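You operate a simulated robot arm through the tools that you are given. There is no shell and no other tool. Be economical: measure what you need, move in short steps, check, and stop when the job is done.

You run a simulated two-armed robot. Do the job below in one go: nothing can be reset, and whatever is moved stays where it is left.

TASK
Wipe the sill groove clean, then bed the cream rubber strip in it.
Fine: cream rag for the grime, strip between the lines, then roll its raised end with the blue hand roller; both tools back. What is to be rubbed or washed off counts as gone when no trace of it is left.

It is judged by the outcome, as a careful person would: the job done as asked, and still so three seconds after it is handed in. It fails if anything else is knocked over, pushed out of place, dropped, spilled or broken.

THE ROBOT
Two 7-joint arms with three-finger grippers on one trunk, on a base that drives. Base frame: it is fixed to the floor where the robot stands at the start and does not move with it; the origin is under the middle of the robot, x ahead of it, y to its left, z up; the surface under the hand at the start is at about z = 0.84. Readings come in m, degrees, newtons and seconds.
The left shoulder is at the start at [0.037, 0.154, 1.022], the right one opposite. With the tool pointing down near the work surface each hand reaches from about 0.18 to 0.62 m from the robot's upright axis, wherever it stands, measured 20 degrees to its own side. Places, roughly: grime in the sill groove [0.4, -0.4, 0.9]; groove of the door sill [0.4, -0.4, 0.9]. Payload 2.69 kg a hand.
Tool frame (each hand has its own): the origin (TCP) lies between the finger pads and is the grasp point; the fingertips stand 0.029 m ahead of it; z points along the fingers, y is the line along which they close. The gripper opens to 0.12 m. The gripper's body begins 0.078 m behind the TCP.
Orientation is told as [roll, pitch, yaw] about the base's x, y, z axes, in that order, counted from this pose: with the fingers straight down and closing along the base's y, the tool's x points along the base's -x, its y along +y and its z along -z.

THE INTERFACE
- The arms move only by the tool apply_moves. It takes "left_motion", "right_motion" or both (then of equal length, played together; a hand with none holds still); each is a list of rows, each an object of numbers (a shift or turn left out is 0, a gripper value left out holds the last): "claw": the opening in per cent of the stroke, from 0 (shut) to 100 (fully open); "x", "y", "z": the shift along the base's x, y, z in units of 50 mm (1.0 is 50 mm); "wx", "wy", "wz": the turn, a rotation vector about the base's x, y, z in units of 6 degrees (1.0 is 6 degrees). In form: [{"claw": .., "x": .., "y": .., "z": .., "wx": .., "wy": .., "wz": ..}, ...]. A call has 1 to 8 rows; each row shifts and turns the commanded pose from where the row before left it. A call with a number of a shift or a turn outside -1 to 1 is refused whole. A row lasts 0.2 s, in which the tool goes at most 0.05 m and 8.6 degrees; a call with a longer step from one row to the next is refused whole, and so is a gripper value outside its range. A pose out of reach is approached as far as the arm can. The call stops where the force on the tool passes 40 N (or 10 N more than at its start, if that is more) or the arm is blocked; 0.2 s more then pass. Each finger halts on what it meets, pressing with about 35 N; the grip force reading is that of the motor and also rises with nothing between the fingers. The clock runs only during rows and for 0.2 s after the last one: add rows that do not move to give the fingers time. It gives the time, the measured TCP pose, the force on the tool (base axes), the opening and the grip force at its end, in the units of the frame above (readings bear some noise), with the torque about the TCP (base axes, N m) and any sound that the robot's microphone picked up, and new pictures: "show" is both (left out), scene, wrist or none (wrist: the cameras of the hands that moved).
- Cameras (640 x 400 px; columns grow to the right, rows downward): "scene" is now at [0.1341, -0.0411, 1.2114]; the picture's right is [-0.54, -0.84, 0.00], its down [-0.15, 0.10, -0.98] and it looks along [0.83, -0.53, -0.18] (base axes); focal length 214 px, centre (320, 200). "left" rides on the left gripper at [0.063, 0, -0.104] in its tool frame; the picture's right is [0.00, 1.00, 0.00], its down [-0.83, 0.00, -0.56] and it looks along [-0.56, 0.00, 0.83] (tool axes); focal length 275 px, centre (320, 200). "right" rides on the right gripper at [0.063, 0, -0.104] in its tool frame; the picture's right is [0.00, 1.00, 0.00], its down [-0.83, 0.00, -0.56] and it looks along [-0.56, 0.00, 0.83] (tool axes); focal length 275 px, centre (320, 200). There is no depth. A picture from a camera that has moved, and an enlarged one, comes with that camera's place and axes in the base frame and with its lens. The place of the scene camera against the robot may be out by one fixed shift of up to 0.012 m in any direction.
- raise_lower(by): slides the trunk up (or, below 0, down) by that many m; the arms and the scene camera ride with it, the base frame stays. It gives what a move gives, with no picture.
- roll_base(legs): drives the robot by 1 to 6 legs, each [ahead, left, turn to the left] in m, m and degrees, along the robot's own axes; the way and the turn of a leg run together, so that a leg with both is an arc; at most 1.5 m and 180 degrees a leg. The arms and the cameras ride along, it lands a little off, and it stops where it bumps. It gives what a move gives, and a new picture of the scene camera.
- pan_tilt(pan, tilt): turns the head with the scene camera to pan (to the left, within 80 degrees either way) and tilt (down, from -29 to 69), counted from straight ahead of the robot. It gives what a move gives, and a new picture of the scene camera.
- inspect(camera, box): a new picture of the part [left, top, right, bottom] of that camera's present view, enlarged. It takes no simulated time.
- job_done(): hands the job in; it is judged then, once.

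Go step by step. Nothing tells you exact positions but the pictures and the camera data: compare them with the known pose of the tool, close in by small moves and look again before you grip or let go. The budget is 120 turns and 260 pictures, counting those below and the enlarged ones. Unless the task says otherwise, let go and move clear before handing in.

The tools are called by a JSON object that holds its "fn" and its "kwargs". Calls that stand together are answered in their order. apply_moves: Moves the arms, as the interface text tells. Its arguments: {"type":"object","properties":{"left_motion":{"type":"array"},"right_motion":{"type":"array"},"show":{"type":"string","enum":["both","scene","wrist","none"]}},"required":[]} The other tools are called the same way: raise_lower (by) slides the trunk up or down; roll_base (legs) drives the base; pan_tilt (pan, tilt) turns the head that bears the scene camera; inspect (camera, box) takes an enlarged picture of a part of a camera's view; job_done () hands the job in.

At the start:

```text
time_s: 0.0
left_tool_pos: [0.2803, -0.0255, 1.1819]
left_tool_rot: [0.0, 0.0, 0.0]
left_wrist_force: [-0.5, 0.3, -0.1]
left_wrist_torque: [0.0, 0.0, -0.01]
left_opening: 0.12
left_grip_force: 0.0
right_tool_pos: [0.2953, -0.4191, 1.1816]
right_tool_rot: [0.0, -0.1, 0.0]
right_wrist_force: [0.1, 0.1, 0.6]
right_wrist_torque: [0.0, -0.04, -0.01]
right_opening: 0.1201
right_grip_force: 0.1
trunk travel left (down, up): [-0.388, 0.05]
robot x, y, heading: [0.0012, -0.0001, -0.0]
head pan, tilt: [-32.8, 10.3]
```

scene: 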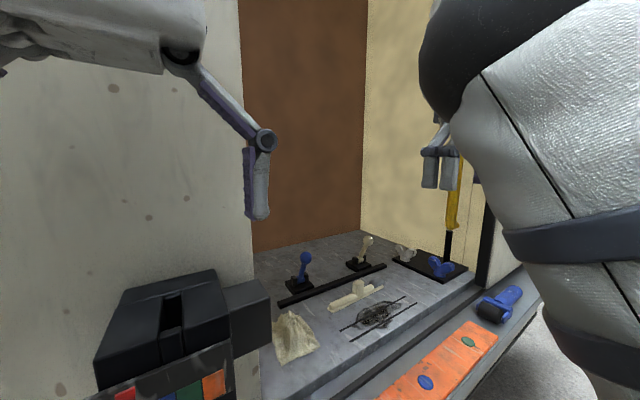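
right: 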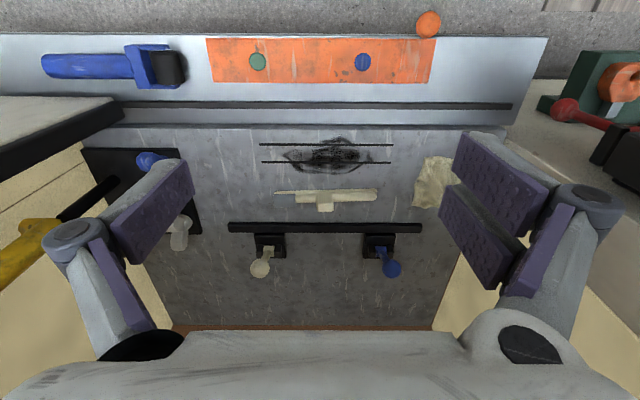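
left: 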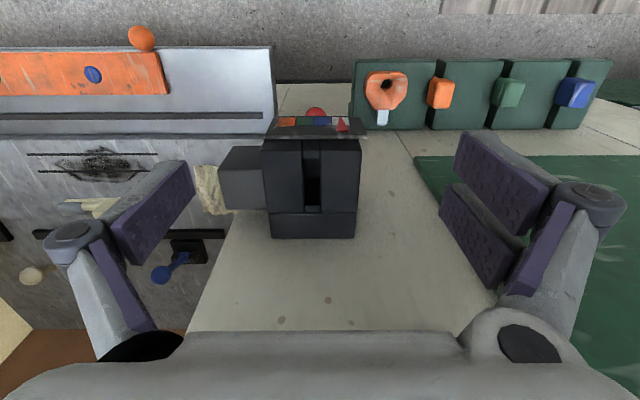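

The right hand's camera shows the grimed groove between two dark lines, with the strip, the rag and the roller around it. I'll look closer before moving.

{"fn": "inspect", "kwargs": {"camera": "right", "box": [220, 120, 460, 270]}}

{"fn": "inspect", "kwargs": {"camera": "right", "box": [0, 20, 240, 170]}}

{"fn": "inspect", "kwargs": {"camera": "scene", "box": [250, 220, 550, 400]}}

```text
2.67 times, centred on (340, 195) of right
camera zoom: at [0.2335, -0.4188, 1.2863], right [0.0, 1.0, 0.0], down [0.83, 0.0, 0.56], along [0.56, 0.0, -0.83], focal length 734 px, centre (267, 213)
```

zoom: 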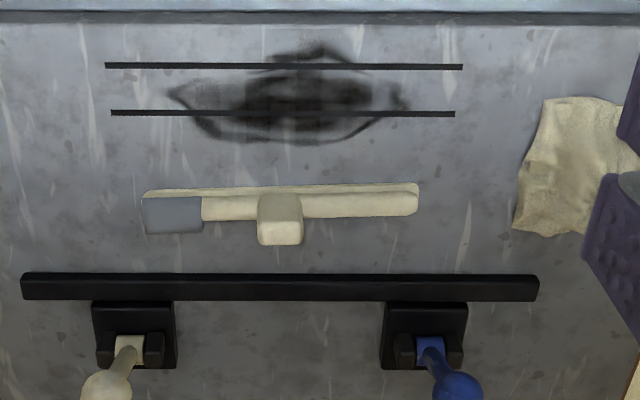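

```text
2.67 times, centred on (120, 95) of right
camera zoom: at [0.2335, -0.4188, 1.2863], right [0.0, 1.0, 0.0], down [0.83, 0.0, 0.56], along [0.56, 0.0, -0.83], focal length 734 px, centre (853, 480)
```

zoom: 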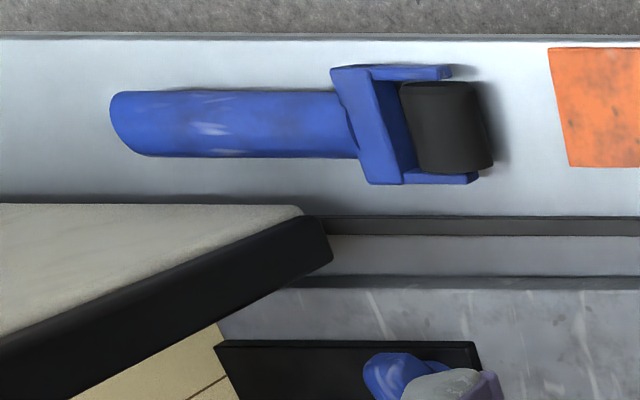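

```text
2.13 times, centred on (400, 310) of scene
camera zoom: at [0.1341, -0.0411, 1.2114], right [-0.54, -0.84, 0.0], down [-0.15, 0.1, -0.98], along [0.83, -0.53, -0.18], focal length 458 px, centre (149, -35)
```

zoom: 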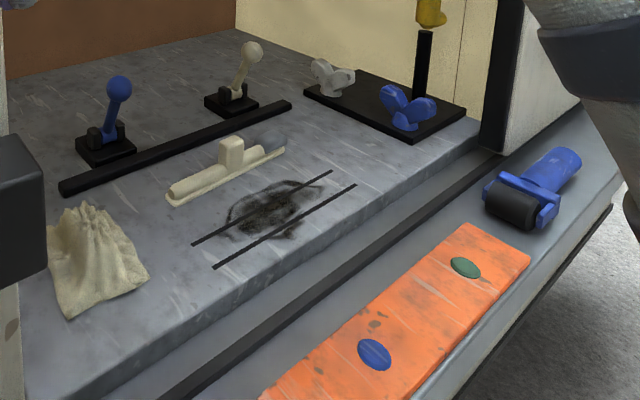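

The sill top works out at z≈0.845, with the lines at x≈0.419 and 0.451, y −0.52 to −0.29. The rag is near (0.48, −0.22). I'll bring the right hand over the rag, with care for the machine on the left wall.

{"fn": "apply_moves", "kwargs": {"right_motion": [{"claw": 60, "x": 0.4, "y": 0.5, "z": -0.5}, {"x": 0.4, "y": 0.5, "z": -0.5}, {"x": 0.4, "y": 0.5, "z": -0.5}, {"x": 0.4, "y": 0.5, "z": -0.5}, {"x": 0.3, "y": 0.5, "z": -0.3}]}}

```text
time_s: 1.2
left_tool_pos: [0.2813, -0.0261, 1.1814]
left_tool_rot: [-0.1, 0.0, 0.0]
left_wrist_force: [-0.4, -0.1, 0.5]
left_wrist_torque: [-0.01, 0.01, 0.01]
left_opening: 0.12
left_grip_force: 0.1
right_tool_pos: [0.3958, -0.2974, 1.0655]
right_tool_rot: [0.1, 0.1, 0.0]
right_wrist_force: [0.2, 0.1, 0.5]
right_wrist_torque: [0.01, 0.03, 0.0]
right_opening: 0.0722
right_grip_force: 0.0
right hand out of reach, approached as far as the arm can: row 5
trunk travel left (down, up): [-0.388, 0.05]
robot x, y, heading: [-0.0006, -0.0024, 0.2]
head pan, tilt: [-32.8, 10.3]
camera scene: at [0.1344, -0.041, 1.2113], right [-0.54, -0.84, 0.0], down [-0.15, 0.1, -0.98], along [0.83, -0.53, -0.18], focal length 214 px, centre (320, 200)
camera right: at [0.3342, -0.2968, 1.1704], right [0.0, 1.0, 0.0], down [0.83, 0.0, 0.55], along [0.55, 0.0, -0.83], focal length 275 px, centre (320, 200)
```

scene: 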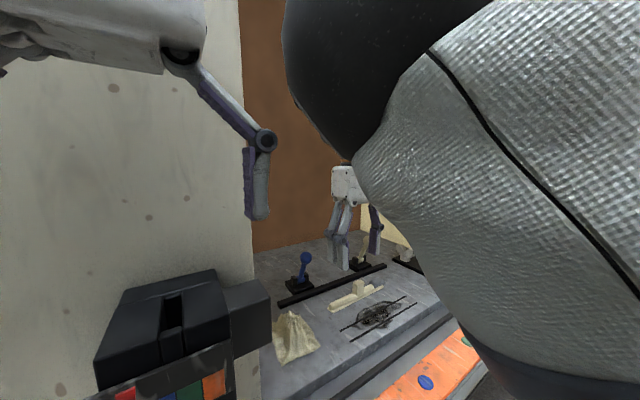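
right: 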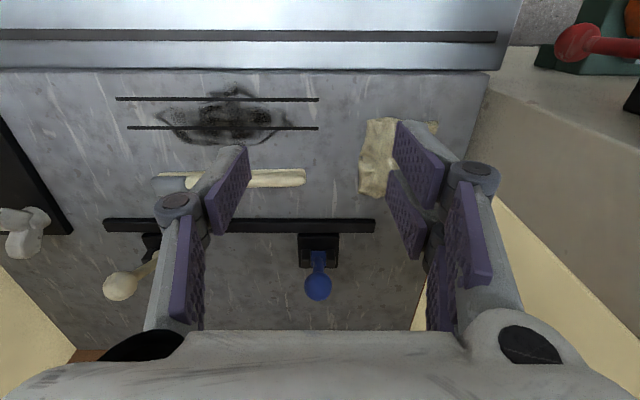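

The right hand got to where I sent it. The rag's centre is about (0.48, −0.205), 0.1 m clear of the left jamb, so I'll go to a spot above it.

{"fn": "apply_moves", "kwargs": {"right_motion": [{"claw": 55, "x": 0.5, "y": 0.4, "z": -0.3}, {"x": 0.5, "y": 0.4, "z": -0.3}, {"x": 0.4, "y": 0.4, "z": -0.5}, {"x": 0.3, "y": 0.5, "z": -0.5}, {}]}}

```text
time_s: 2.4
left_tool_pos: [0.2814, -0.0271, 1.183]
left_tool_rot: [0.1, -0.1, 0.0]
left_wrist_force: [-0.3, 0.1, 1.2]
left_wrist_torque: [0.02, 0.0, 0.01]
left_opening: 0.1201
left_grip_force: 0.1
right_tool_pos: [0.4838, -0.211, 0.9872]
right_tool_rot: [0.0, -0.1, 0.0]
right_wrist_force: [-0.2, -0.6, 0.0]
right_wrist_torque: [0.01, 0.0, 0.02]
right_opening: 0.0657
right_grip_force: 0.0
trunk travel left (down, up): [-0.388, 0.05]
robot x, y, heading: [-0.0007, 0.0018, -0.1]
head pan, tilt: [-32.8, 10.3]
camera scene: at [0.1339, -0.0412, 1.2114], right [-0.54, -0.84, 0.0], down [-0.15, 0.1, -0.98], along [0.83, -0.53, -0.18], focal length 214 px, centre (320, 200)
camera right: at [0.4207, -0.2111, 1.0913], right [0.0, 1.0, 0.0], down [0.83, 0.0, 0.56], along [0.56, 0.0, -0.83], focal length 275 px, centre (320, 200)
```

scene: 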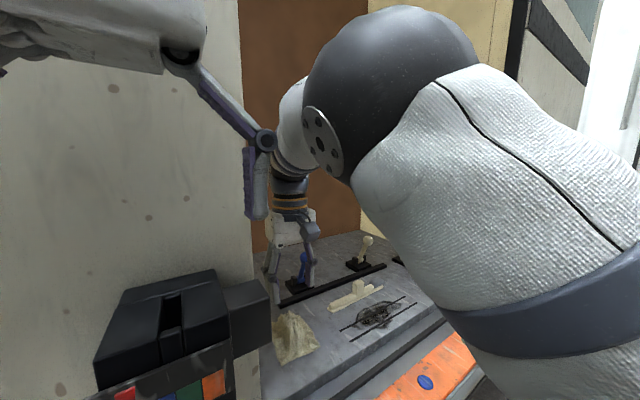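
right: 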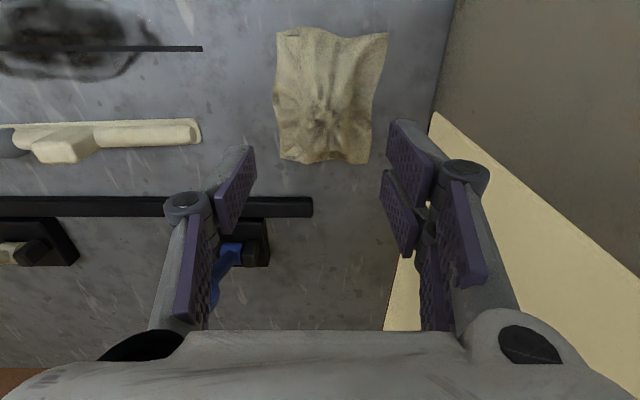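

The rag's peak shows at about (0.466, −0.206). I'll go down over it and look.

{"fn": "apply_moves", "kwargs": {"right_motion": [{"x": -0.3, "y": 0.1, "z": -0.7}, {"z": -0.7}, {"z": -0.5}, {}]}}

```text
time_s: 3.4
left_tool_pos: [0.2773, -0.0251, 1.184]
left_tool_rot: [-0.1, -0.2, 0.1]
left_wrist_force: [-0.6, -0.1, 0.2]
left_wrist_torque: [-0.01, -0.02, -0.03]
left_opening: 0.12
left_grip_force: 0.1
right_tool_pos: [0.4646, -0.2056, 0.8941]
right_tool_rot: [-0.1, -0.3, -0.1]
right_wrist_force: [2.7, -0.3, 17.1]
right_wrist_torque: [0.29, 0.03, -0.08]
right_opening: 0.0673
right_grip_force: 1.0
trunk travel left (down, up): [-0.388, 0.05]
robot x, y, heading: [-0.0006, 0.0014, 0.3]
head pan, tilt: [-32.8, 10.3]
camera scene: at [0.1325, -0.0403, 1.2121], right [-0.54, -0.84, 0.0], down [-0.15, 0.1, -0.98], along [0.83, -0.53, -0.18], focal length 214 px, centre (320, 200)
camera right: at [0.4021, -0.2058, 0.9983], right [0.0, 1.0, 0.0], down [0.83, 0.0, 0.56], along [0.56, 0.0, -0.83], focal length 275 px, centre (320, 200)
```

scene: 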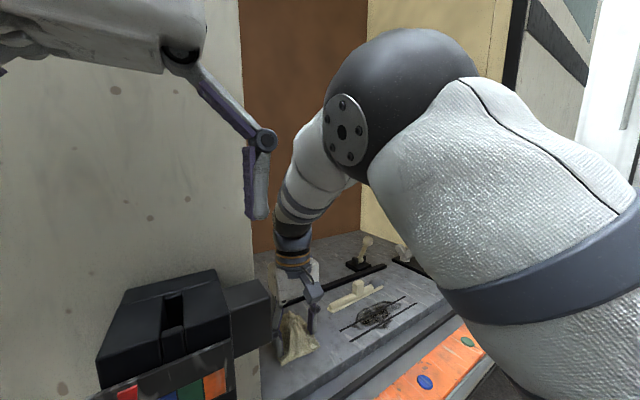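
right: 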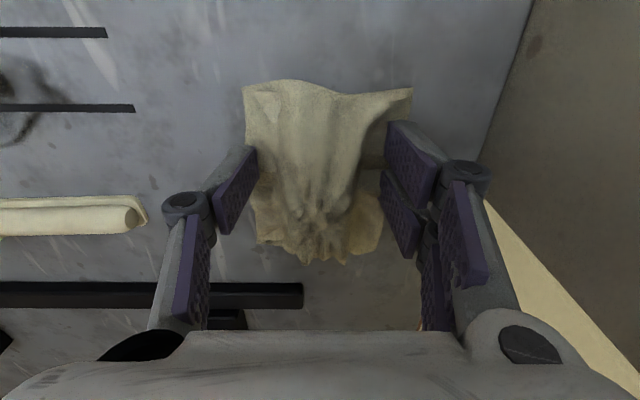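

The fingers straddle the rag's peak, lightly touching its flaps. I'll lift a touch and close.

{"fn": "apply_moves", "kwargs": {"right_motion": [{"z": 0.06, "x": 0.1, "claw": 30}, {"claw": 0}, {}, {}, {}], "show": "wrist"}}

```text
time_s: 4.5
left_tool_pos: [0.2784, -0.0249, 1.1827]
left_tool_rot: [-0.1, -0.1, 0.0]
left_wrist_force: [0.4, 0.1, 0.3]
left_wrist_torque: [-0.03, -0.02, 0.03]
left_opening: 0.1202
left_grip_force: 0.0
right_tool_pos: [0.4683, -0.2065, 0.8971]
right_tool_rot: [0.0, -0.4, -0.1]
right_wrist_force: [-7.0, 2.0, 23.3]
right_wrist_torque: [0.08, 0.52, -0.16]
right_opening: 0.0312
right_grip_force: 35.0
trunk travel left (down, up): [-0.388, 0.05]
robot x, y, heading: [-0.0004, 0.0002, 0.2]
head pan, tilt: [-32.8, 10.3]
stopped in row 5 (right hand): the force on the tool passed its limit at 40 N (the readings are from after the stop); the commanded pose is now the measured one
camera right: at [0.4056, -0.2057, 1.0014], right [0.0, 1.0, 0.0], down [0.83, 0.0, 0.56], along [0.56, 0.0, -0.83], focal length 275 px, centre (320, 200)
```

right: 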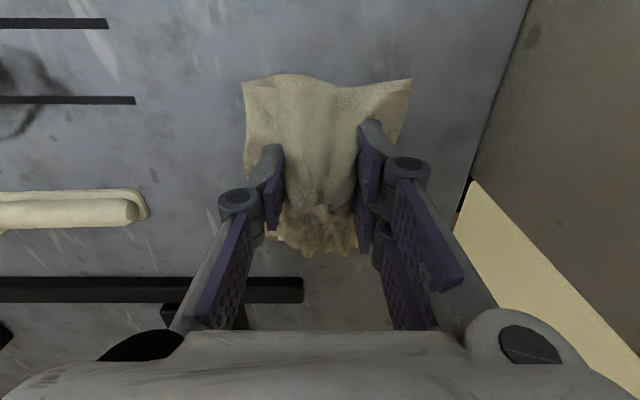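

The grip holds at 31 mm. I'll lift the rag and check it.

{"fn": "apply_moves", "kwargs": {"right_motion": [{"z": 0.4}, {"z": 0.8}, {}]}}

```text
time_s: 5.3
left_tool_pos: [0.2808, -0.0253, 1.1822]
left_tool_rot: [0.0, 0.0, 0.0]
left_wrist_force: [0.4, -0.7, -0.1]
left_wrist_torque: [-0.01, -0.02, 0.05]
left_opening: 0.12
left_grip_force: 0.0
right_tool_pos: [0.47, -0.2071, 0.9529]
right_tool_rot: [0.0, -0.1, 0.0]
right_wrist_force: [-0.3, 0.2, -1.4]
right_wrist_torque: [-0.02, 0.01, 0.0]
right_opening: 0.0311
right_grip_force: 34.7
trunk travel left (down, up): [-0.388, 0.05]
robot x, y, heading: [-0.0038, 0.0002, 0.1]
head pan, tilt: [-32.8, 10.3]
camera scene: at [0.1345, -0.0411, 1.2112], right [-0.54, -0.84, 0.0], down [-0.15, 0.1, -0.98], along [0.83, -0.53, -0.18], focal length 214 px, centre (320, 200)
camera right: at [0.4087, -0.2065, 1.0586], right [0.0, 1.0, 0.0], down [0.83, 0.0, 0.56], along [0.56, 0.0, -0.83], focal length 275 px, centre (320, 200)
```

scene: 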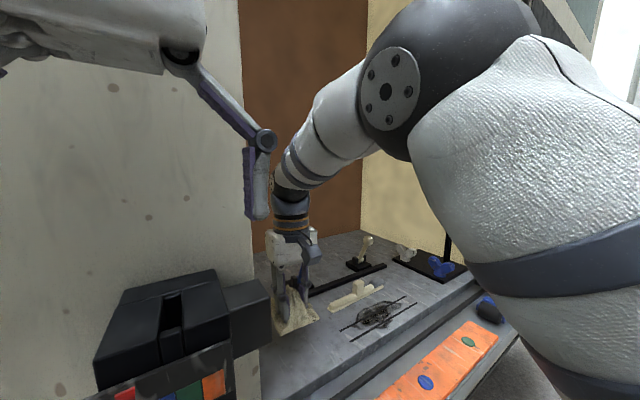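
right: 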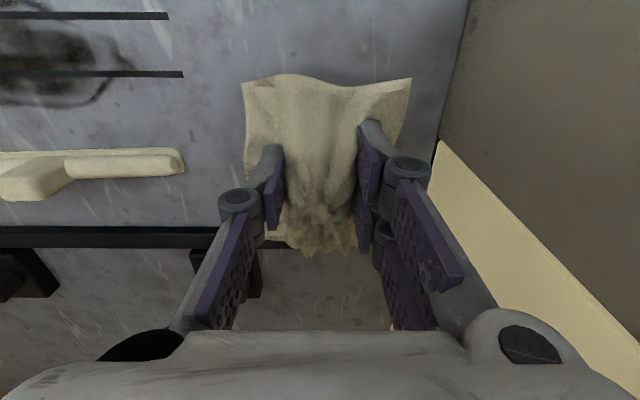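

The rag came up in one piece, its bottom about 50 mm below the TCP. I'll carry it over the left end of the grime, keeping it short of the strip.

{"fn": "apply_moves", "kwargs": {"right_motion": [{"x": -0.9, "z": 0.2}, {"y": -0.9}, {"y": -0.9, "z": -0.3}, {"z": -0.5}, {}], "show": "both"}}

```text
time_s: 6.5
left_tool_pos: [0.2803, -0.0255, 1.1812]
left_tool_rot: [0.0, 0.0, 0.0]
left_wrist_force: [-0.5, 0.0, 0.5]
left_wrist_torque: [-0.01, 0.0, -0.03]
left_opening: 0.12
left_grip_force: 0.0
right_tool_pos: [0.4396, -0.3034, 0.9218]
right_tool_rot: [0.0, -0.2, 0.0]
right_wrist_force: [-0.2, 0.2, -1.3]
right_wrist_torque: [0.02, 0.0, -0.03]
right_opening: 0.0311
right_grip_force: 35.4
right hand out of reach, approached as far as the arm can: row 1
trunk travel left (down, up): [-0.388, 0.05]
robot x, y, heading: [-0.0034, 0.0016, -0.3]
head pan, tilt: [-32.8, 10.3]
camera scene: at [0.1341, -0.0411, 1.2114], right [-0.54, -0.84, 0.0], down [-0.15, 0.1, -0.98], along [0.83, -0.53, -0.18], focal length 214 px, centre (320, 200)
camera right: at [0.3768, -0.3032, 1.0258], right [0.0, 1.0, 0.0], down [0.83, 0.0, 0.56], along [0.56, 0.0, -0.83], focal length 275 px, centre (320, 200)
```

scene: 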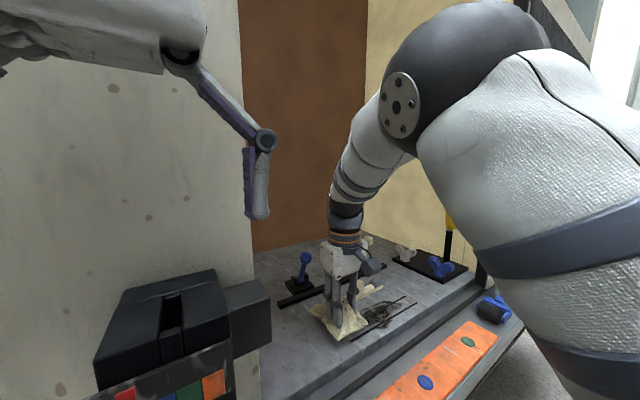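
right: 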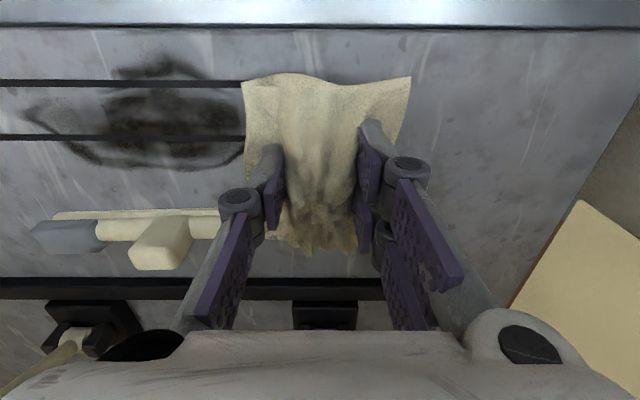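

The rag's far edge is too close to the strip. I'll shift 20 mm toward me and look.

{"fn": "apply_moves", "kwargs": {"right_motion": [{"x": -0.4}, {}], "show": "wrist"}}

```text
time_s: 7.1
left_tool_pos: [0.2801, -0.0256, 1.1815]
left_tool_rot: [0.0, 0.0, 0.0]
left_wrist_force: [0.1, -0.6, 0.2]
left_wrist_torque: [0.01, -0.01, 0.01]
left_opening: 0.1202
left_grip_force: 0.1
right_tool_pos: [0.4204, -0.3037, 0.9218]
right_tool_rot: [0.1, -0.2, -0.1]
right_wrist_force: [0.6, 0.2, -0.7]
right_wrist_torque: [-0.02, -0.01, 0.01]
right_opening: 0.031
right_grip_force: 34.4
trunk travel left (down, up): [-0.388, 0.05]
robot x, y, heading: [0.0021, -0.0013, 0.1]
head pan, tilt: [-32.8, 10.3]
camera right: at [0.3573, -0.3035, 1.0258], right [0.0, 1.0, 0.0], down [0.83, 0.0, 0.56], along [0.56, 0.0, -0.83], focal length 275 px, centre (320, 200)
```

right: 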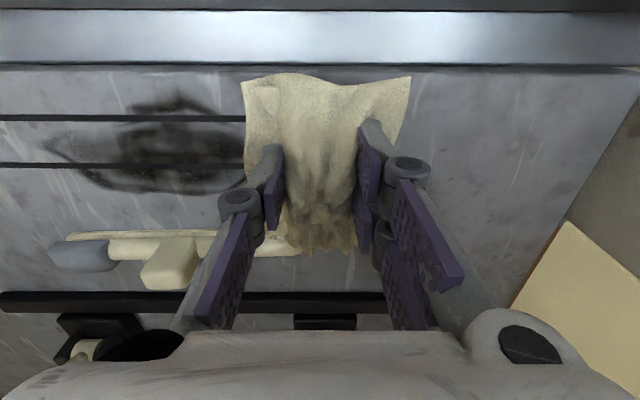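

I'll take another 10 mm for clearance, then lower until it touches.

{"fn": "apply_moves", "kwargs": {"right_motion": [{"x": -0.2, "z": -0.3}, {"z": -0.15}, {}], "show": "wrist"}}

```text
time_s: 7.9
left_tool_pos: [0.2806, -0.0257, 1.1827]
left_tool_rot: [-0.1, -0.2, 0.0]
left_wrist_force: [0.2, -0.3, -0.4]
left_wrist_torque: [-0.04, -0.01, -0.04]
left_opening: 0.1199
left_grip_force: 0.1
right_tool_pos: [0.4088, -0.3037, 0.8978]
right_tool_rot: [-0.1, -0.2, -0.1]
right_wrist_force: [0.5, 1.5, -1.1]
right_wrist_torque: [-0.02, 0.01, -0.02]
right_opening: 0.0311
right_grip_force: 34.9
trunk travel left (down, up): [-0.388, 0.05]
robot x, y, heading: [0.0018, -0.0009, -0.1]
head pan, tilt: [-32.8, 10.3]
camera right: at [0.3472, -0.3034, 1.0033], right [0.0, 1.0, 0.0], down [0.83, 0.0, 0.56], along [0.56, 0.0, -0.83], focal length 275 px, centre (320, 200)
```

right: 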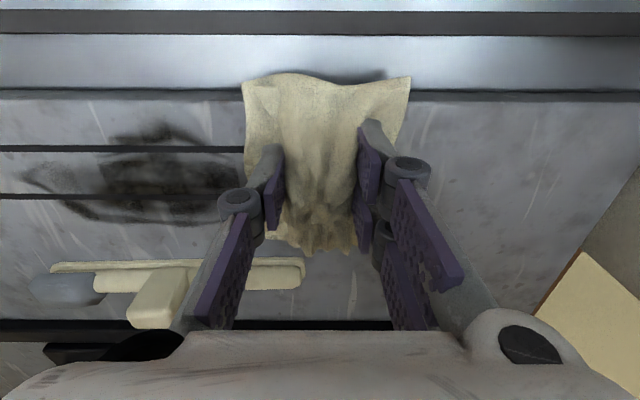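

Clear of the strip and not yet touching, so I'll lower gently.

{"fn": "apply_moves", "kwargs": {"right_motion": [{"z": -0.1}, {"z": -0.04}, {}], "show": "none"}}

```text
time_s: 8.6
left_tool_pos: [0.2778, -0.0252, 1.1817]
left_tool_rot: [0.0, -0.2, 0.0]
left_wrist_force: [0.1, 0.3, -0.9]
left_wrist_torque: [-0.01, -0.06, -0.01]
left_opening: 0.1199
left_grip_force: 0.0
right_tool_pos: [0.4088, -0.3026, 0.898]
right_tool_rot: [-0.4, -0.9, -0.1]
right_wrist_force: [-8.3, 1.8, 28.4]
right_wrist_torque: [0.39, 0.71, 0.06]
right_opening: 0.0311
right_grip_force: 35.0
trunk travel left (down, up): [-0.388, 0.05]
robot x, y, heading: [-0.0014, -0.0027, 0.2]
head pan, tilt: [-32.8, 10.3]
stopped in row 3 (right hand): the force on the tool passed its limit at 42 N (the readings are from after the stop); the commanded pose is now the measured one
```

In contact. I'll ease up a little and stroke right along the groove.

{"fn": "apply_moves", "kwargs": {"right_motion": [{"z": 0.03}, {"y": -0.4}, {"y": -0.6}, {"y": -0.7}, {"y": -0.7}, {"y": -0.7}, {"y": -0.6}, {}], "show": "wrist"}}

```text
time_s: 10.4
left_tool_pos: [0.2791, -0.0231, 1.1836]
left_tool_rot: [-0.2, 0.0, 0.1]
left_wrist_force: [-0.1, 0.1, 0.4]
left_wrist_torque: [0.03, 0.01, 0.0]
left_opening: 0.1199
left_grip_force: 0.0
right_tool_pos: [0.4122, -0.4905, 0.8977]
right_tool_rot: [-0.4, -0.6, 0.1]
right_wrist_force: [0.1, 8.8, 24.4]
right_wrist_torque: [0.47, -0.04, 0.1]
right_opening: 0.0311
right_grip_force: 35.0
trunk travel left (down, up): [-0.388, 0.05]
robot x, y, heading: [0.0028, -0.0017, 0.1]
head pan, tilt: [-32.8, 10.3]
camera right: at [0.3498, -0.4898, 1.0011], right [0.0, 1.0, -0.01], down [0.83, 0.01, 0.56], along [0.56, 0.0, -0.83], focal length 275 px, centre (320, 200)
```

right: 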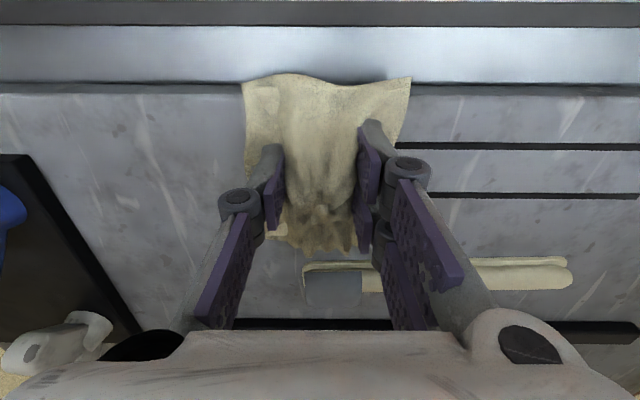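

The stroke took the visible grime off. I'll stroke back, then lift and inspect.

{"fn": "apply_moves", "kwargs": {"right_motion": [{"y": 0.5, "x": -0.04}, {"y": 0.7}, {"y": 0.7}, {"y": 0.7}, {"y": 0.7}, {"y": 0.5}, {}, {"z": 0.5}], "show": "none"}}

{"fn": "inspect", "kwargs": {"camera": "right", "box": [0, 80, 320, 280]}}

{"fn": "inspect", "kwargs": {"camera": "scene", "box": [300, 260, 460, 360]}}

```text
time_s: 12.2
left_tool_pos: [0.2799, -0.0248, 1.1822]
left_tool_rot: [-0.2, 0.0, 0.0]
left_wrist_force: [0.7, 0.0, 0.2]
left_wrist_torque: [-0.02, -0.03, 0.0]
left_opening: 0.1199
left_grip_force: 0.0
right_tool_pos: [0.409, -0.2974, 0.9202]
right_tool_rot: [-0.2, -0.4, 0.1]
right_wrist_force: [-0.6, -0.4, -0.1]
right_wrist_torque: [0.01, 0.01, 0.02]
right_opening: 0.0311
right_grip_force: 34.8
trunk travel left (down, up): [-0.388, 0.05]
robot x, y, heading: [-0.0024, 0.0037, -0.1]
head pan, tilt: [-32.8, 10.3]
```

```text
2.00 times, centred on (160, 180) of right
camera zoom: at [0.3457, -0.297, 1.0251], right [0.0, 1.0, 0.0], down [0.83, 0.0, 0.56], along [0.56, 0.0, -0.83], focal length 551 px, centre (640, 240)
```

zoom: 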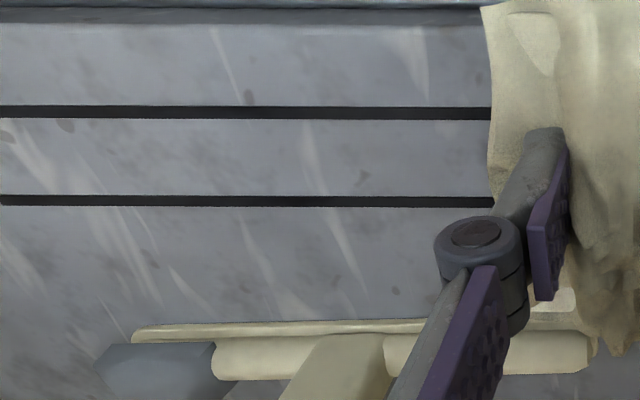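

```text
4.00 times, centred on (380, 310) of scene
camera zoom: at [0.1338, -0.0405, 1.2112], right [-0.54, -0.84, 0.0], down [-0.15, 0.1, -0.98], along [0.83, -0.53, -0.18], focal length 858 px, centre (80, -240)
```

zoom: 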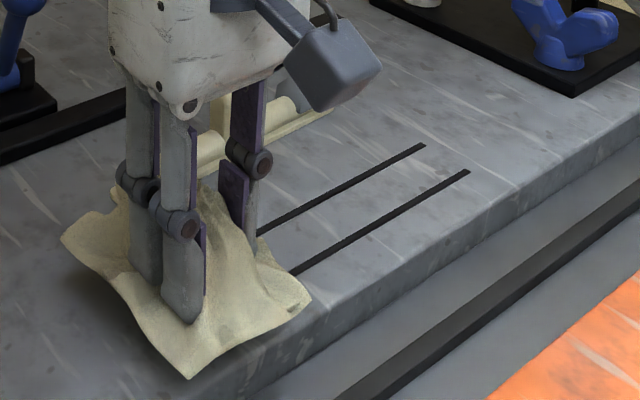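

The groove is clean. I'll take the rag back to its old spot (0.468, −0.2065).

{"fn": "apply_moves", "kwargs": {"right_motion": [{"z": 0.6}, {"x": 0.4, "y": 0.6}, {"x": 0.4, "y": 0.6}, {"x": 0.4, "y": 0.6}, {"z": -0.5}, {"z": -0.4}, {}], "show": "wrist"}}

```text
time_s: 13.8
left_tool_pos: [0.2805, -0.0254, 1.1829]
left_tool_rot: [0.1, 0.0, -0.1]
left_wrist_force: [0.3, 0.0, 0.8]
left_wrist_torque: [0.0, 0.06, 0.0]
left_opening: 0.12
left_grip_force: 0.1
right_tool_pos: [0.4706, -0.2092, 0.9054]
right_tool_rot: [-0.3, -0.6, 0.0]
right_wrist_force: [-0.1, -1.0, -1.0]
right_wrist_torque: [-0.01, 0.02, 0.02]
right_opening: 0.0309
right_grip_force: 35.2
trunk travel left (down, up): [-0.388, 0.05]
robot x, y, heading: [-0.0001, 0.0012, 0.0]
head pan, tilt: [-32.8, 10.3]
camera right: at [0.4077, -0.209, 1.0091], right [0.0, 1.0, 0.0], down [0.83, 0.01, 0.56], along [0.56, 0.0, -0.83], focal length 275 px, centre (320, 200)
```

right: 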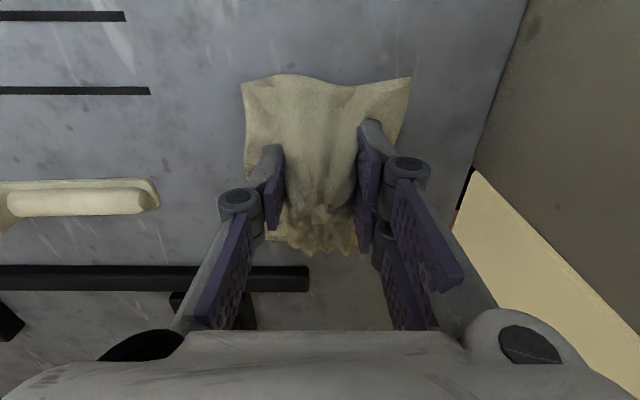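

It's above its old place; I'll set it down and let go.

{"fn": "apply_moves", "kwargs": {"right_motion": [{"z": -0.1, "y": 0.05, "x": -0.04}, {"z": -0.04}, {}, {"claw": 55}, {}, {}], "show": "none"}}

{"fn": "apply_moves", "kwargs": {"right_motion": [{"z": 0.3}, {"z": 0.9}, {"z": 0.9}, {"x": -0.6, "y": -0.7, "z": 0.3}, {"x": -0.1, "y": -0.9}, {"y": -0.9}, {}]}}

```text
time_s: 15.2
left_tool_pos: [0.28, -0.0254, 1.1822]
left_tool_rot: [-0.1, 0.0, 0.0]
left_wrist_force: [0.6, 0.8, -0.2]
left_wrist_torque: [0.03, 0.0, -0.01]
left_opening: 0.1202
left_grip_force: 0.1
right_tool_pos: [0.468, -0.2067, 0.898]
right_tool_rot: [-0.3, -0.6, 0.0]
right_wrist_force: [-0.3, 0.2, 0.6]
right_wrist_torque: [-0.01, 0.02, 0.01]
right_opening: 0.0661
right_grip_force: 0.0
trunk travel left (down, up): [-0.388, 0.05]
robot x, y, heading: [0.0015, -0.0013, 0.2]
head pan, tilt: [-32.8, 10.3]
```

```text
time_s: 16.8
left_tool_pos: [0.2795, -0.0251, 1.1814]
left_tool_rot: [0.0, 0.0, 0.0]
left_wrist_force: [-0.3, -0.3, 0.7]
left_wrist_torque: [0.0, 0.0, -0.02]
left_opening: 0.1199
left_grip_force: 0.1
right_tool_pos: [0.4315, -0.3331, 1.0192]
right_tool_rot: [-0.3, -0.6, -0.1]
right_wrist_force: [-1.1, 0.9, 0.9]
right_wrist_torque: [-0.01, 0.02, -0.01]
right_opening: 0.066
right_grip_force: 0.1
trunk travel left (down, up): [-0.388, 0.05]
robot x, y, heading: [-0.0017, 0.0011, -0.1]
head pan, tilt: [-32.8, 10.3]
camera scene: at [0.1341, -0.0408, 1.2114], right [-0.54, -0.84, 0.0], down [-0.15, 0.1, -0.98], along [0.83, -0.53, -0.18], focal length 214 px, centre (320, 200)
camera right: at [0.3681, -0.3326, 1.124], right [0.0, 1.0, 0.0], down [0.83, 0.01, 0.56], along [0.56, 0.0, -0.83], focal length 275 px, centre (320, 200)
```

scene: 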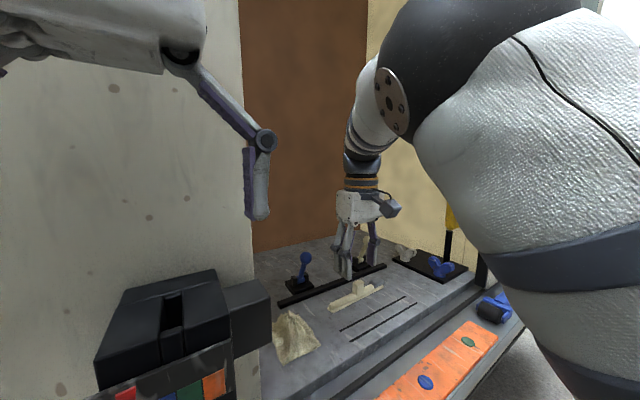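
right: 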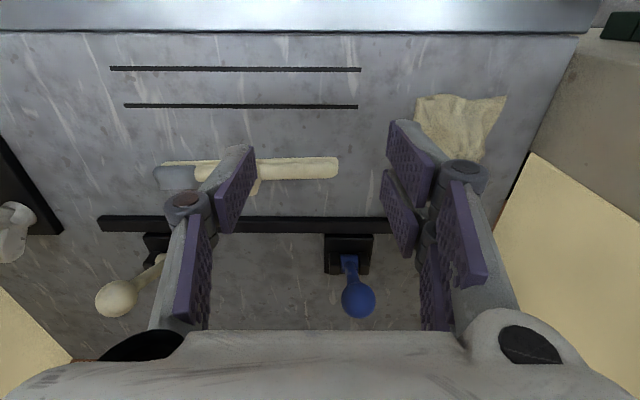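

The rag is back. Next I'll get a good view of the strip.

{"fn": "apply_moves", "kwargs": {"right_motion": [{"y": -0.8, "wy": 0.1, "wx": 0.05}, {"y": -0.8, "z": -0.3}, {}], "show": "none"}}

{"fn": "inspect", "kwargs": {"camera": "right", "box": [160, 50, 480, 250]}}

{"fn": "inspect", "kwargs": {"camera": "scene", "box": [300, 250, 460, 350]}}

```text
time_s: 17.6
left_tool_pos: [0.2804, -0.0253, 1.1821]
left_tool_rot: [0.0, 0.0, 0.0]
left_wrist_force: [-0.7, -0.5, -0.2]
left_wrist_torque: [-0.01, -0.01, -0.02]
left_opening: 0.1199
left_grip_force: 0.0
right_tool_pos: [0.4316, -0.414, 1.0043]
right_tool_rot: [-0.1, 0.0, 0.0]
right_wrist_force: [-0.3, -0.6, -0.7]
right_wrist_torque: [-0.02, 0.02, -0.02]
right_opening: 0.0661
right_grip_force: 0.1
trunk travel left (down, up): [-0.388, 0.05]
robot x, y, heading: [0.0025, 0.0021, 0.2]
head pan, tilt: [-32.8, 10.3]
```

```text
2.00 times, centred on (320, 150) of right
camera zoom: at [0.3699, -0.4135, 1.1097], right [0.0, 1.0, 0.0], down [0.83, 0.0, 0.56], along [0.56, 0.0, -0.83], focal length 551 px, centre (320, 300)
```

zoom: 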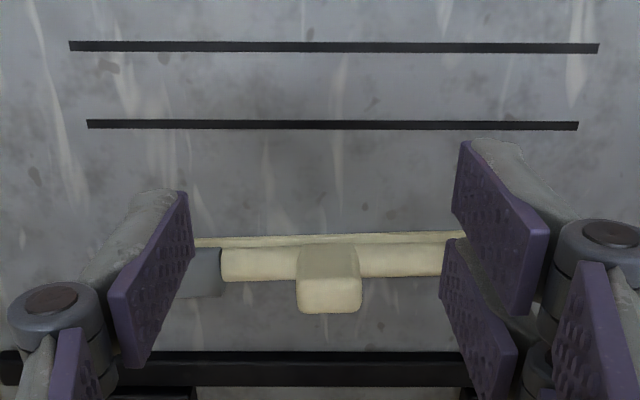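

```text
4.00 times, centred on (380, 300) of scene
camera zoom: at [0.1339, -0.0408, 1.2114], right [-0.54, -0.84, 0.0], down [-0.15, 0.1, -0.98], along [0.83, -0.53, -0.18], focal length 858 px, centre (80, -200)
```

zoom: 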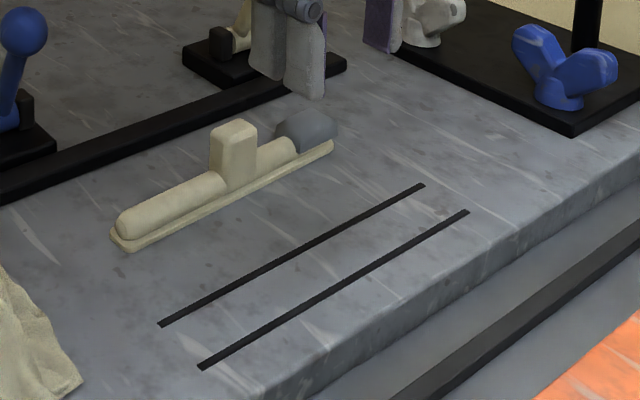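

The strip lies about 1.7° off the lines. Its handle block is near (0.518, −0.409) with its top at about z 0.888. I'll hover above the block, turned to match.

{"fn": "apply_moves", "kwargs": {"right_motion": [{"x": 0.8, "z": -0.3, "wz": 0.28}, {"x": 0.8, "y": 0.1, "z": -0.5}, {"x": 0.13, "z": -0.4}, {}]}}

{"fn": "inspect", "kwargs": {"camera": "scene", "box": [300, 230, 460, 330]}}

```text
time_s: 18.6
left_tool_pos: [0.2803, -0.0267, 1.182]
left_tool_rot: [0.0, 0.0, -0.1]
left_wrist_force: [0.7, 0.1, 0.1]
left_wrist_torque: [0.03, 0.02, -0.01]
left_opening: 0.1199
left_grip_force: 0.1
right_tool_pos: [0.5168, -0.4053, 0.9458]
right_tool_rot: [0.1, 0.0, 1.6]
right_wrist_force: [-0.7, 0.2, -0.4]
right_wrist_torque: [-0.06, 0.01, 0.03]
right_opening: 0.0659
right_grip_force: 0.1
trunk travel left (down, up): [-0.388, 0.05]
robot x, y, heading: [0.004, -0.0032, -0.2]
head pan, tilt: [-32.8, 10.3]
camera scene: at [0.1341, -0.0412, 1.2114], right [-0.54, -0.84, 0.0], down [-0.15, 0.1, -0.98], along [0.83, -0.53, -0.18], focal length 214 px, centre (320, 200)
camera right: at [0.4552, -0.4076, 1.0497], right [-0.03, 1.0, 0.0], down [0.83, 0.03, 0.56], along [0.56, 0.02, -0.83], focal length 275 px, centre (320, 200)
```

scene: 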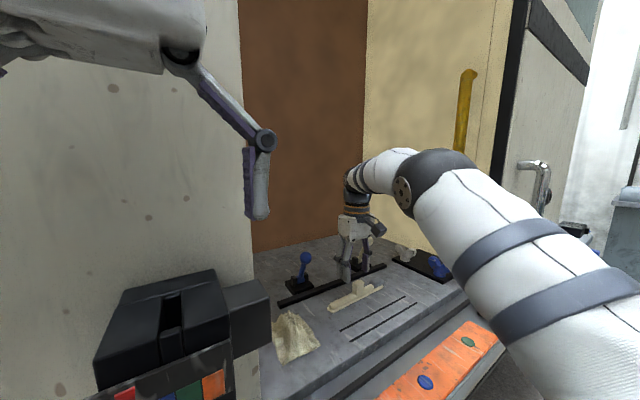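
right: 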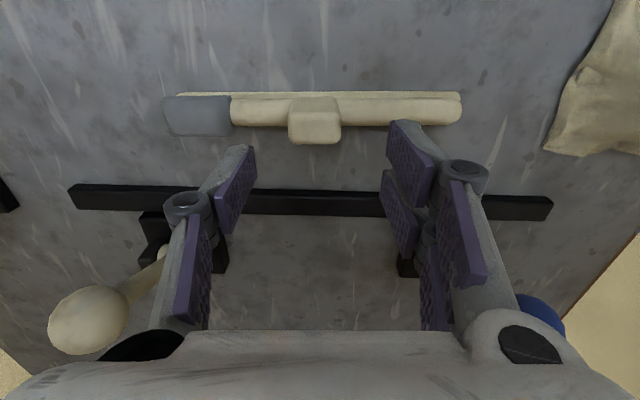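

```text
4.00 times, centred on (380, 280) of scene
camera zoom: at [0.1341, -0.0412, 1.2114], right [-0.54, -0.84, 0.0], down [-0.15, 0.1, -0.98], along [0.83, -0.53, -0.18], focal length 858 px, centre (80, -120)
```

zoom: 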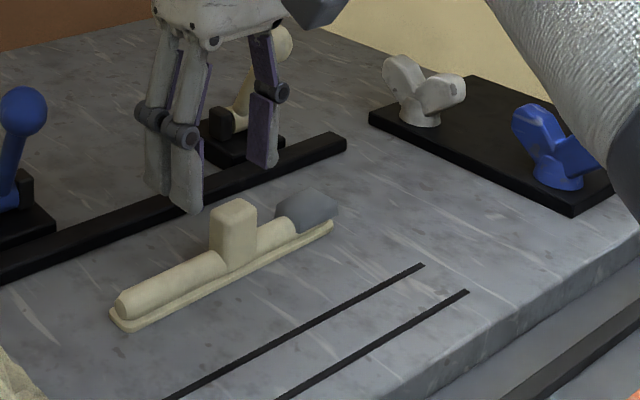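

Aligned now; small correction and down onto the block.

{"fn": "apply_moves", "kwargs": {"right_motion": [{"x": -0.04, "y": -0.05, "z": -0.4}, {"z": -0.4}, {"z": -0.16}, {}], "show": "wrist"}}

{"fn": "inspect", "kwargs": {"camera": "scene", "box": [300, 230, 460, 330]}}

```text
time_s: 19.6
left_tool_pos: [0.2793, -0.0257, 1.1823]
left_tool_rot: [0.0, -0.1, 0.0]
left_wrist_force: [0.6, -0.1, 0.3]
left_wrist_torque: [0.0, 0.0, 0.03]
left_opening: 0.1199
left_grip_force: 0.0
right_tool_pos: [0.5166, -0.4087, 0.8968]
right_tool_rot: [0.0, -0.1, 1.6]
right_wrist_force: [0.2, -0.6, 3.5]
right_wrist_torque: [0.02, 0.03, 0.02]
right_opening: 0.0659
right_grip_force: 0.1
trunk travel left (down, up): [-0.388, 0.05]
robot x, y, heading: [0.0003, -0.0032, -0.0]
head pan, tilt: [-32.8, 10.3]
camera right: at [0.4539, -0.4108, 1.0017], right [-0.03, 1.0, 0.0], down [0.83, 0.03, 0.56], along [0.56, 0.02, -0.83], focal length 275 px, centre (320, 200)
```

right: 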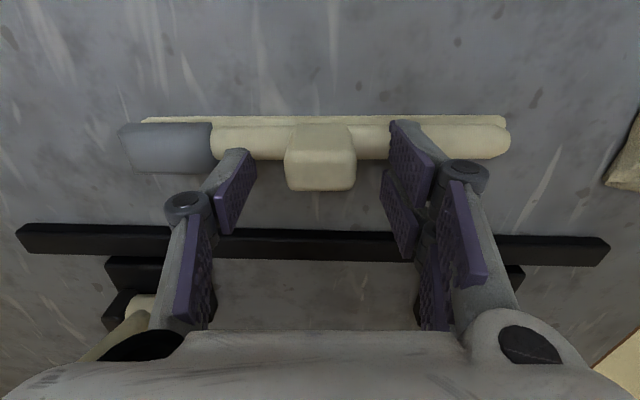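

```text
4.00 times, centred on (380, 280) of scene
camera zoom: at [0.1338, -0.0411, 1.2115], right [-0.54, -0.84, 0.0], down [-0.15, 0.1, -0.98], along [0.83, -0.53, -0.18], focal length 858 px, centre (80, -120)
```

zoom: 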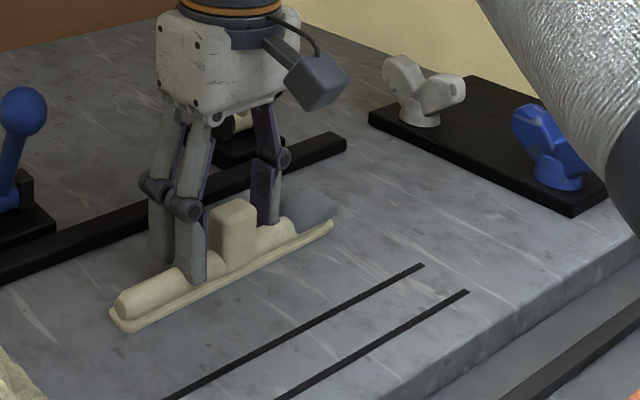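

The fingers straddle the block just above the bead. I'll raise 2 mm and close.

{"fn": "apply_moves", "kwargs": {"right_motion": [{"z": 0.06, "claw": 25}, {"claw": 0}, {}, {}], "show": "none"}}

{"fn": "apply_moves", "kwargs": {"right_motion": [{"z": 0.3}, {"z": 0.7}, {}]}}

{"fn": "inspect", "kwargs": {"camera": "scene", "box": [300, 230, 460, 330]}}

```text
time_s: 20.6
left_tool_pos: [0.2795, -0.0255, 1.182]
left_tool_rot: [0.0, 0.0, 0.0]
left_wrist_force: [0.1, 0.1, 0.5]
left_wrist_torque: [0.0, 0.01, 0.0]
left_opening: 0.1202
left_grip_force: 0.0
right_tool_pos: [0.516, -0.4086, 0.8992]
right_tool_rot: [0.1, 0.0, 1.7]
right_wrist_force: [-0.3, 0.7, 0.8]
right_wrist_torque: [0.04, 0.02, 0.04]
right_opening: 0.0285
right_grip_force: 35.0
trunk travel left (down, up): [-0.388, 0.05]
robot x, y, heading: [-0.0004, -0.0001, -0.2]
head pan, tilt: [-32.8, 10.3]
```

```text
time_s: 21.4
left_tool_pos: [0.2798, -0.0253, 1.1819]
left_tool_rot: [0.0, 0.0, 0.0]
left_wrist_force: [-0.2, 0.0, 0.1]
left_wrist_torque: [-0.03, -0.02, 0.02]
left_opening: 0.1199
left_grip_force: 0.1
right_tool_pos: [0.5172, -0.4086, 0.9478]
right_tool_rot: [-0.1, 0.1, 1.6]
right_wrist_force: [0.1, 0.3, -0.4]
right_wrist_torque: [-0.01, 0.0, -0.01]
right_opening: 0.0288
right_grip_force: 35.3
trunk travel left (down, up): [-0.388, 0.05]
robot x, y, heading: [0.0025, -0.0029, -0.1]
head pan, tilt: [-32.8, 10.3]
camera scene: at [0.1343, -0.0413, 1.2113], right [-0.54, -0.84, 0.0], down [-0.15, 0.1, -0.98], along [0.83, -0.53, -0.18], focal length 214 px, centre (320, 200)
camera right: at [0.4545, -0.4109, 1.053], right [-0.03, 1.0, 0.0], down [0.83, 0.03, 0.55], along [0.55, 0.02, -0.83], focal length 275 px, centre (320, 200)
```

scene: 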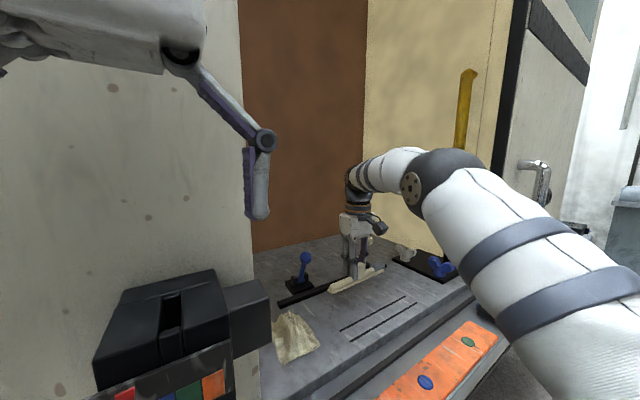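
right: 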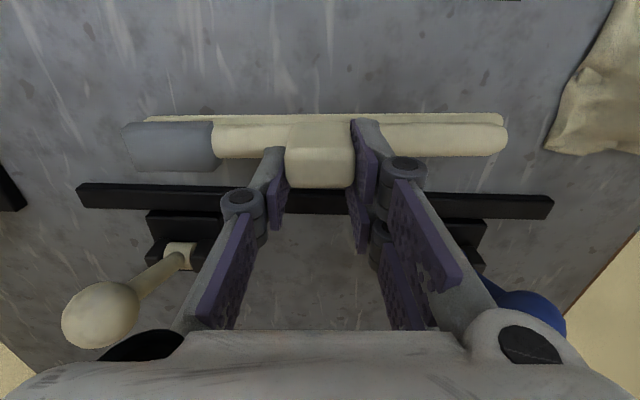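

```text
4.00 times, centred on (380, 280) of scene
camera zoom: at [0.1343, -0.0413, 1.2113], right [-0.54, -0.84, 0.0], down [-0.15, 0.1, -0.98], along [0.83, -0.53, -0.18], focal length 858 px, centre (80, -120)
```

zoom: 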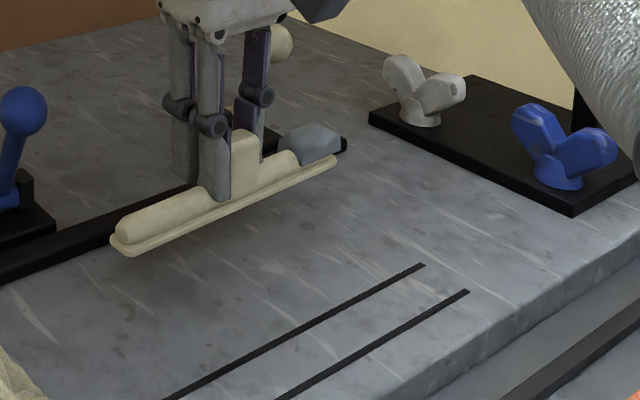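

The strip is held level and aligned. I'll carry it over the groove, taking out the 1.8° of yaw.

{"fn": "apply_moves", "kwargs": {"right_motion": [{"x": -0.8, "wz": -0.3}, {"x": -0.9}, {}, {}], "show": "wrist"}}

{"fn": "inspect", "kwargs": {"camera": "scene", "box": [300, 250, 460, 350]}}

```text
time_s: 22.4
left_tool_pos: [0.2808, -0.0256, 1.1812]
left_tool_rot: [0.0, 0.0, -0.1]
left_wrist_force: [-1.2, 0.2, -0.3]
left_wrist_torque: [0.01, -0.01, 0.0]
left_opening: 0.1199
left_grip_force: 0.0
right_tool_pos: [0.4317, -0.4091, 0.9483]
right_tool_rot: [0.0, 0.1, -0.2]
right_wrist_force: [-0.2, 0.4, -1.3]
right_wrist_torque: [-0.05, -0.04, -0.01]
right_opening: 0.0288
right_grip_force: 34.4
trunk travel left (down, up): [-0.388, 0.05]
robot x, y, heading: [0.0029, 0.001, 0.2]
head pan, tilt: [-32.8, 10.3]
camera right: at [0.3698, -0.409, 1.0535], right [0.0, 1.0, 0.0], down [0.83, 0.0, 0.56], along [0.56, 0.0, -0.83], focal length 275 px, centre (320, 200)
```

right: 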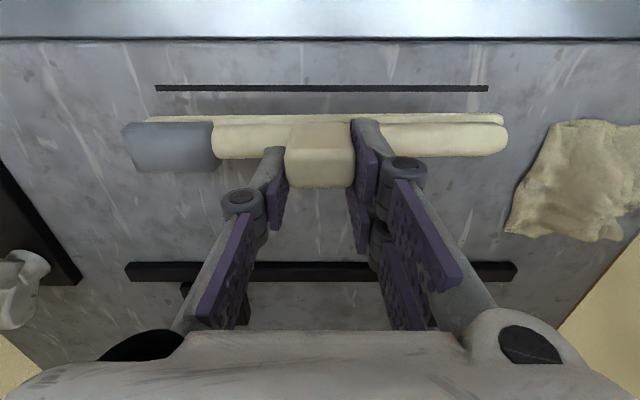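

```text
4.00 times, centred on (380, 300) of scene
camera zoom: at [0.1339, -0.0412, 1.2114], right [-0.54, -0.84, 0.0], down [-0.15, 0.1, -0.98], along [0.83, -0.53, -0.18], focal length 858 px, centre (80, -200)
```

zoom: 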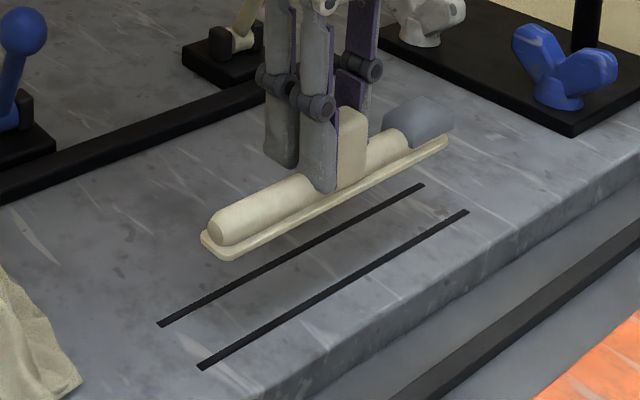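

Well placed. I'll lower to just above contact and check the gap to the lines.

{"fn": "apply_moves", "kwargs": {"right_motion": [{"z": -0.5}, {"z": -0.36}, {}], "show": "none"}}

{"fn": "inspect", "kwargs": {"camera": "right", "box": [100, 40, 540, 315]}}

{"fn": "inspect", "kwargs": {"camera": "scene", "box": [310, 265, 450, 353]}}

```text
time_s: 23.2
left_tool_pos: [0.2798, -0.0262, 1.1829]
left_tool_rot: [0.0, 0.0, 0.0]
left_wrist_force: [-0.3, 0.9, 0.1]
left_wrist_torque: [-0.03, 0.03, 0.0]
left_opening: 0.1198
left_grip_force: 0.1
right_tool_pos: [0.4318, -0.4083, 0.9038]
right_tool_rot: [-0.1, 0.0, -0.1]
right_wrist_force: [0.5, 0.2, 0.2]
right_wrist_torque: [-0.01, 0.02, -0.03]
right_opening: 0.0287
right_grip_force: 35.0
trunk travel left (down, up): [-0.388, 0.05]
robot x, y, heading: [-0.0037, -0.0028, -0.1]
head pan, tilt: [-32.8, 10.3]
```

```text
1.45 times, centred on (320, 178) of right
camera zoom: at [0.3703, -0.4081, 1.0096], right [0.0, 1.0, 0.0], down [0.83, 0.0, 0.56], along [0.56, 0.0, -0.83], focal length 400 px, centre (320, 233)
```

zoom: 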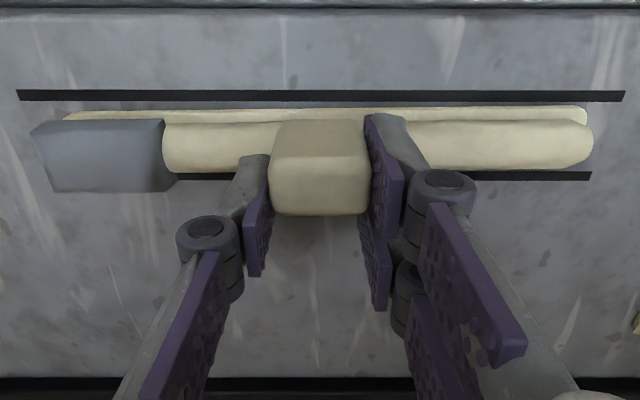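

```text
4.55 times, centred on (380, 309) of scene
camera zoom: at [0.134, -0.0412, 1.2114], right [-0.54, -0.84, 0.0], down [-0.15, 0.1, -0.98], along [0.83, -0.53, -0.18], focal length 975 px, centre (47, -296)
```

zoom: 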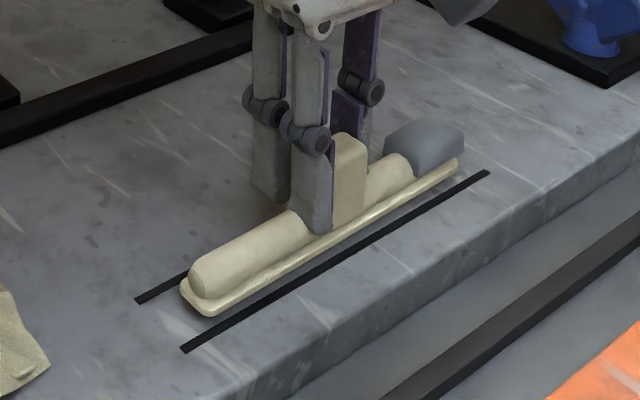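

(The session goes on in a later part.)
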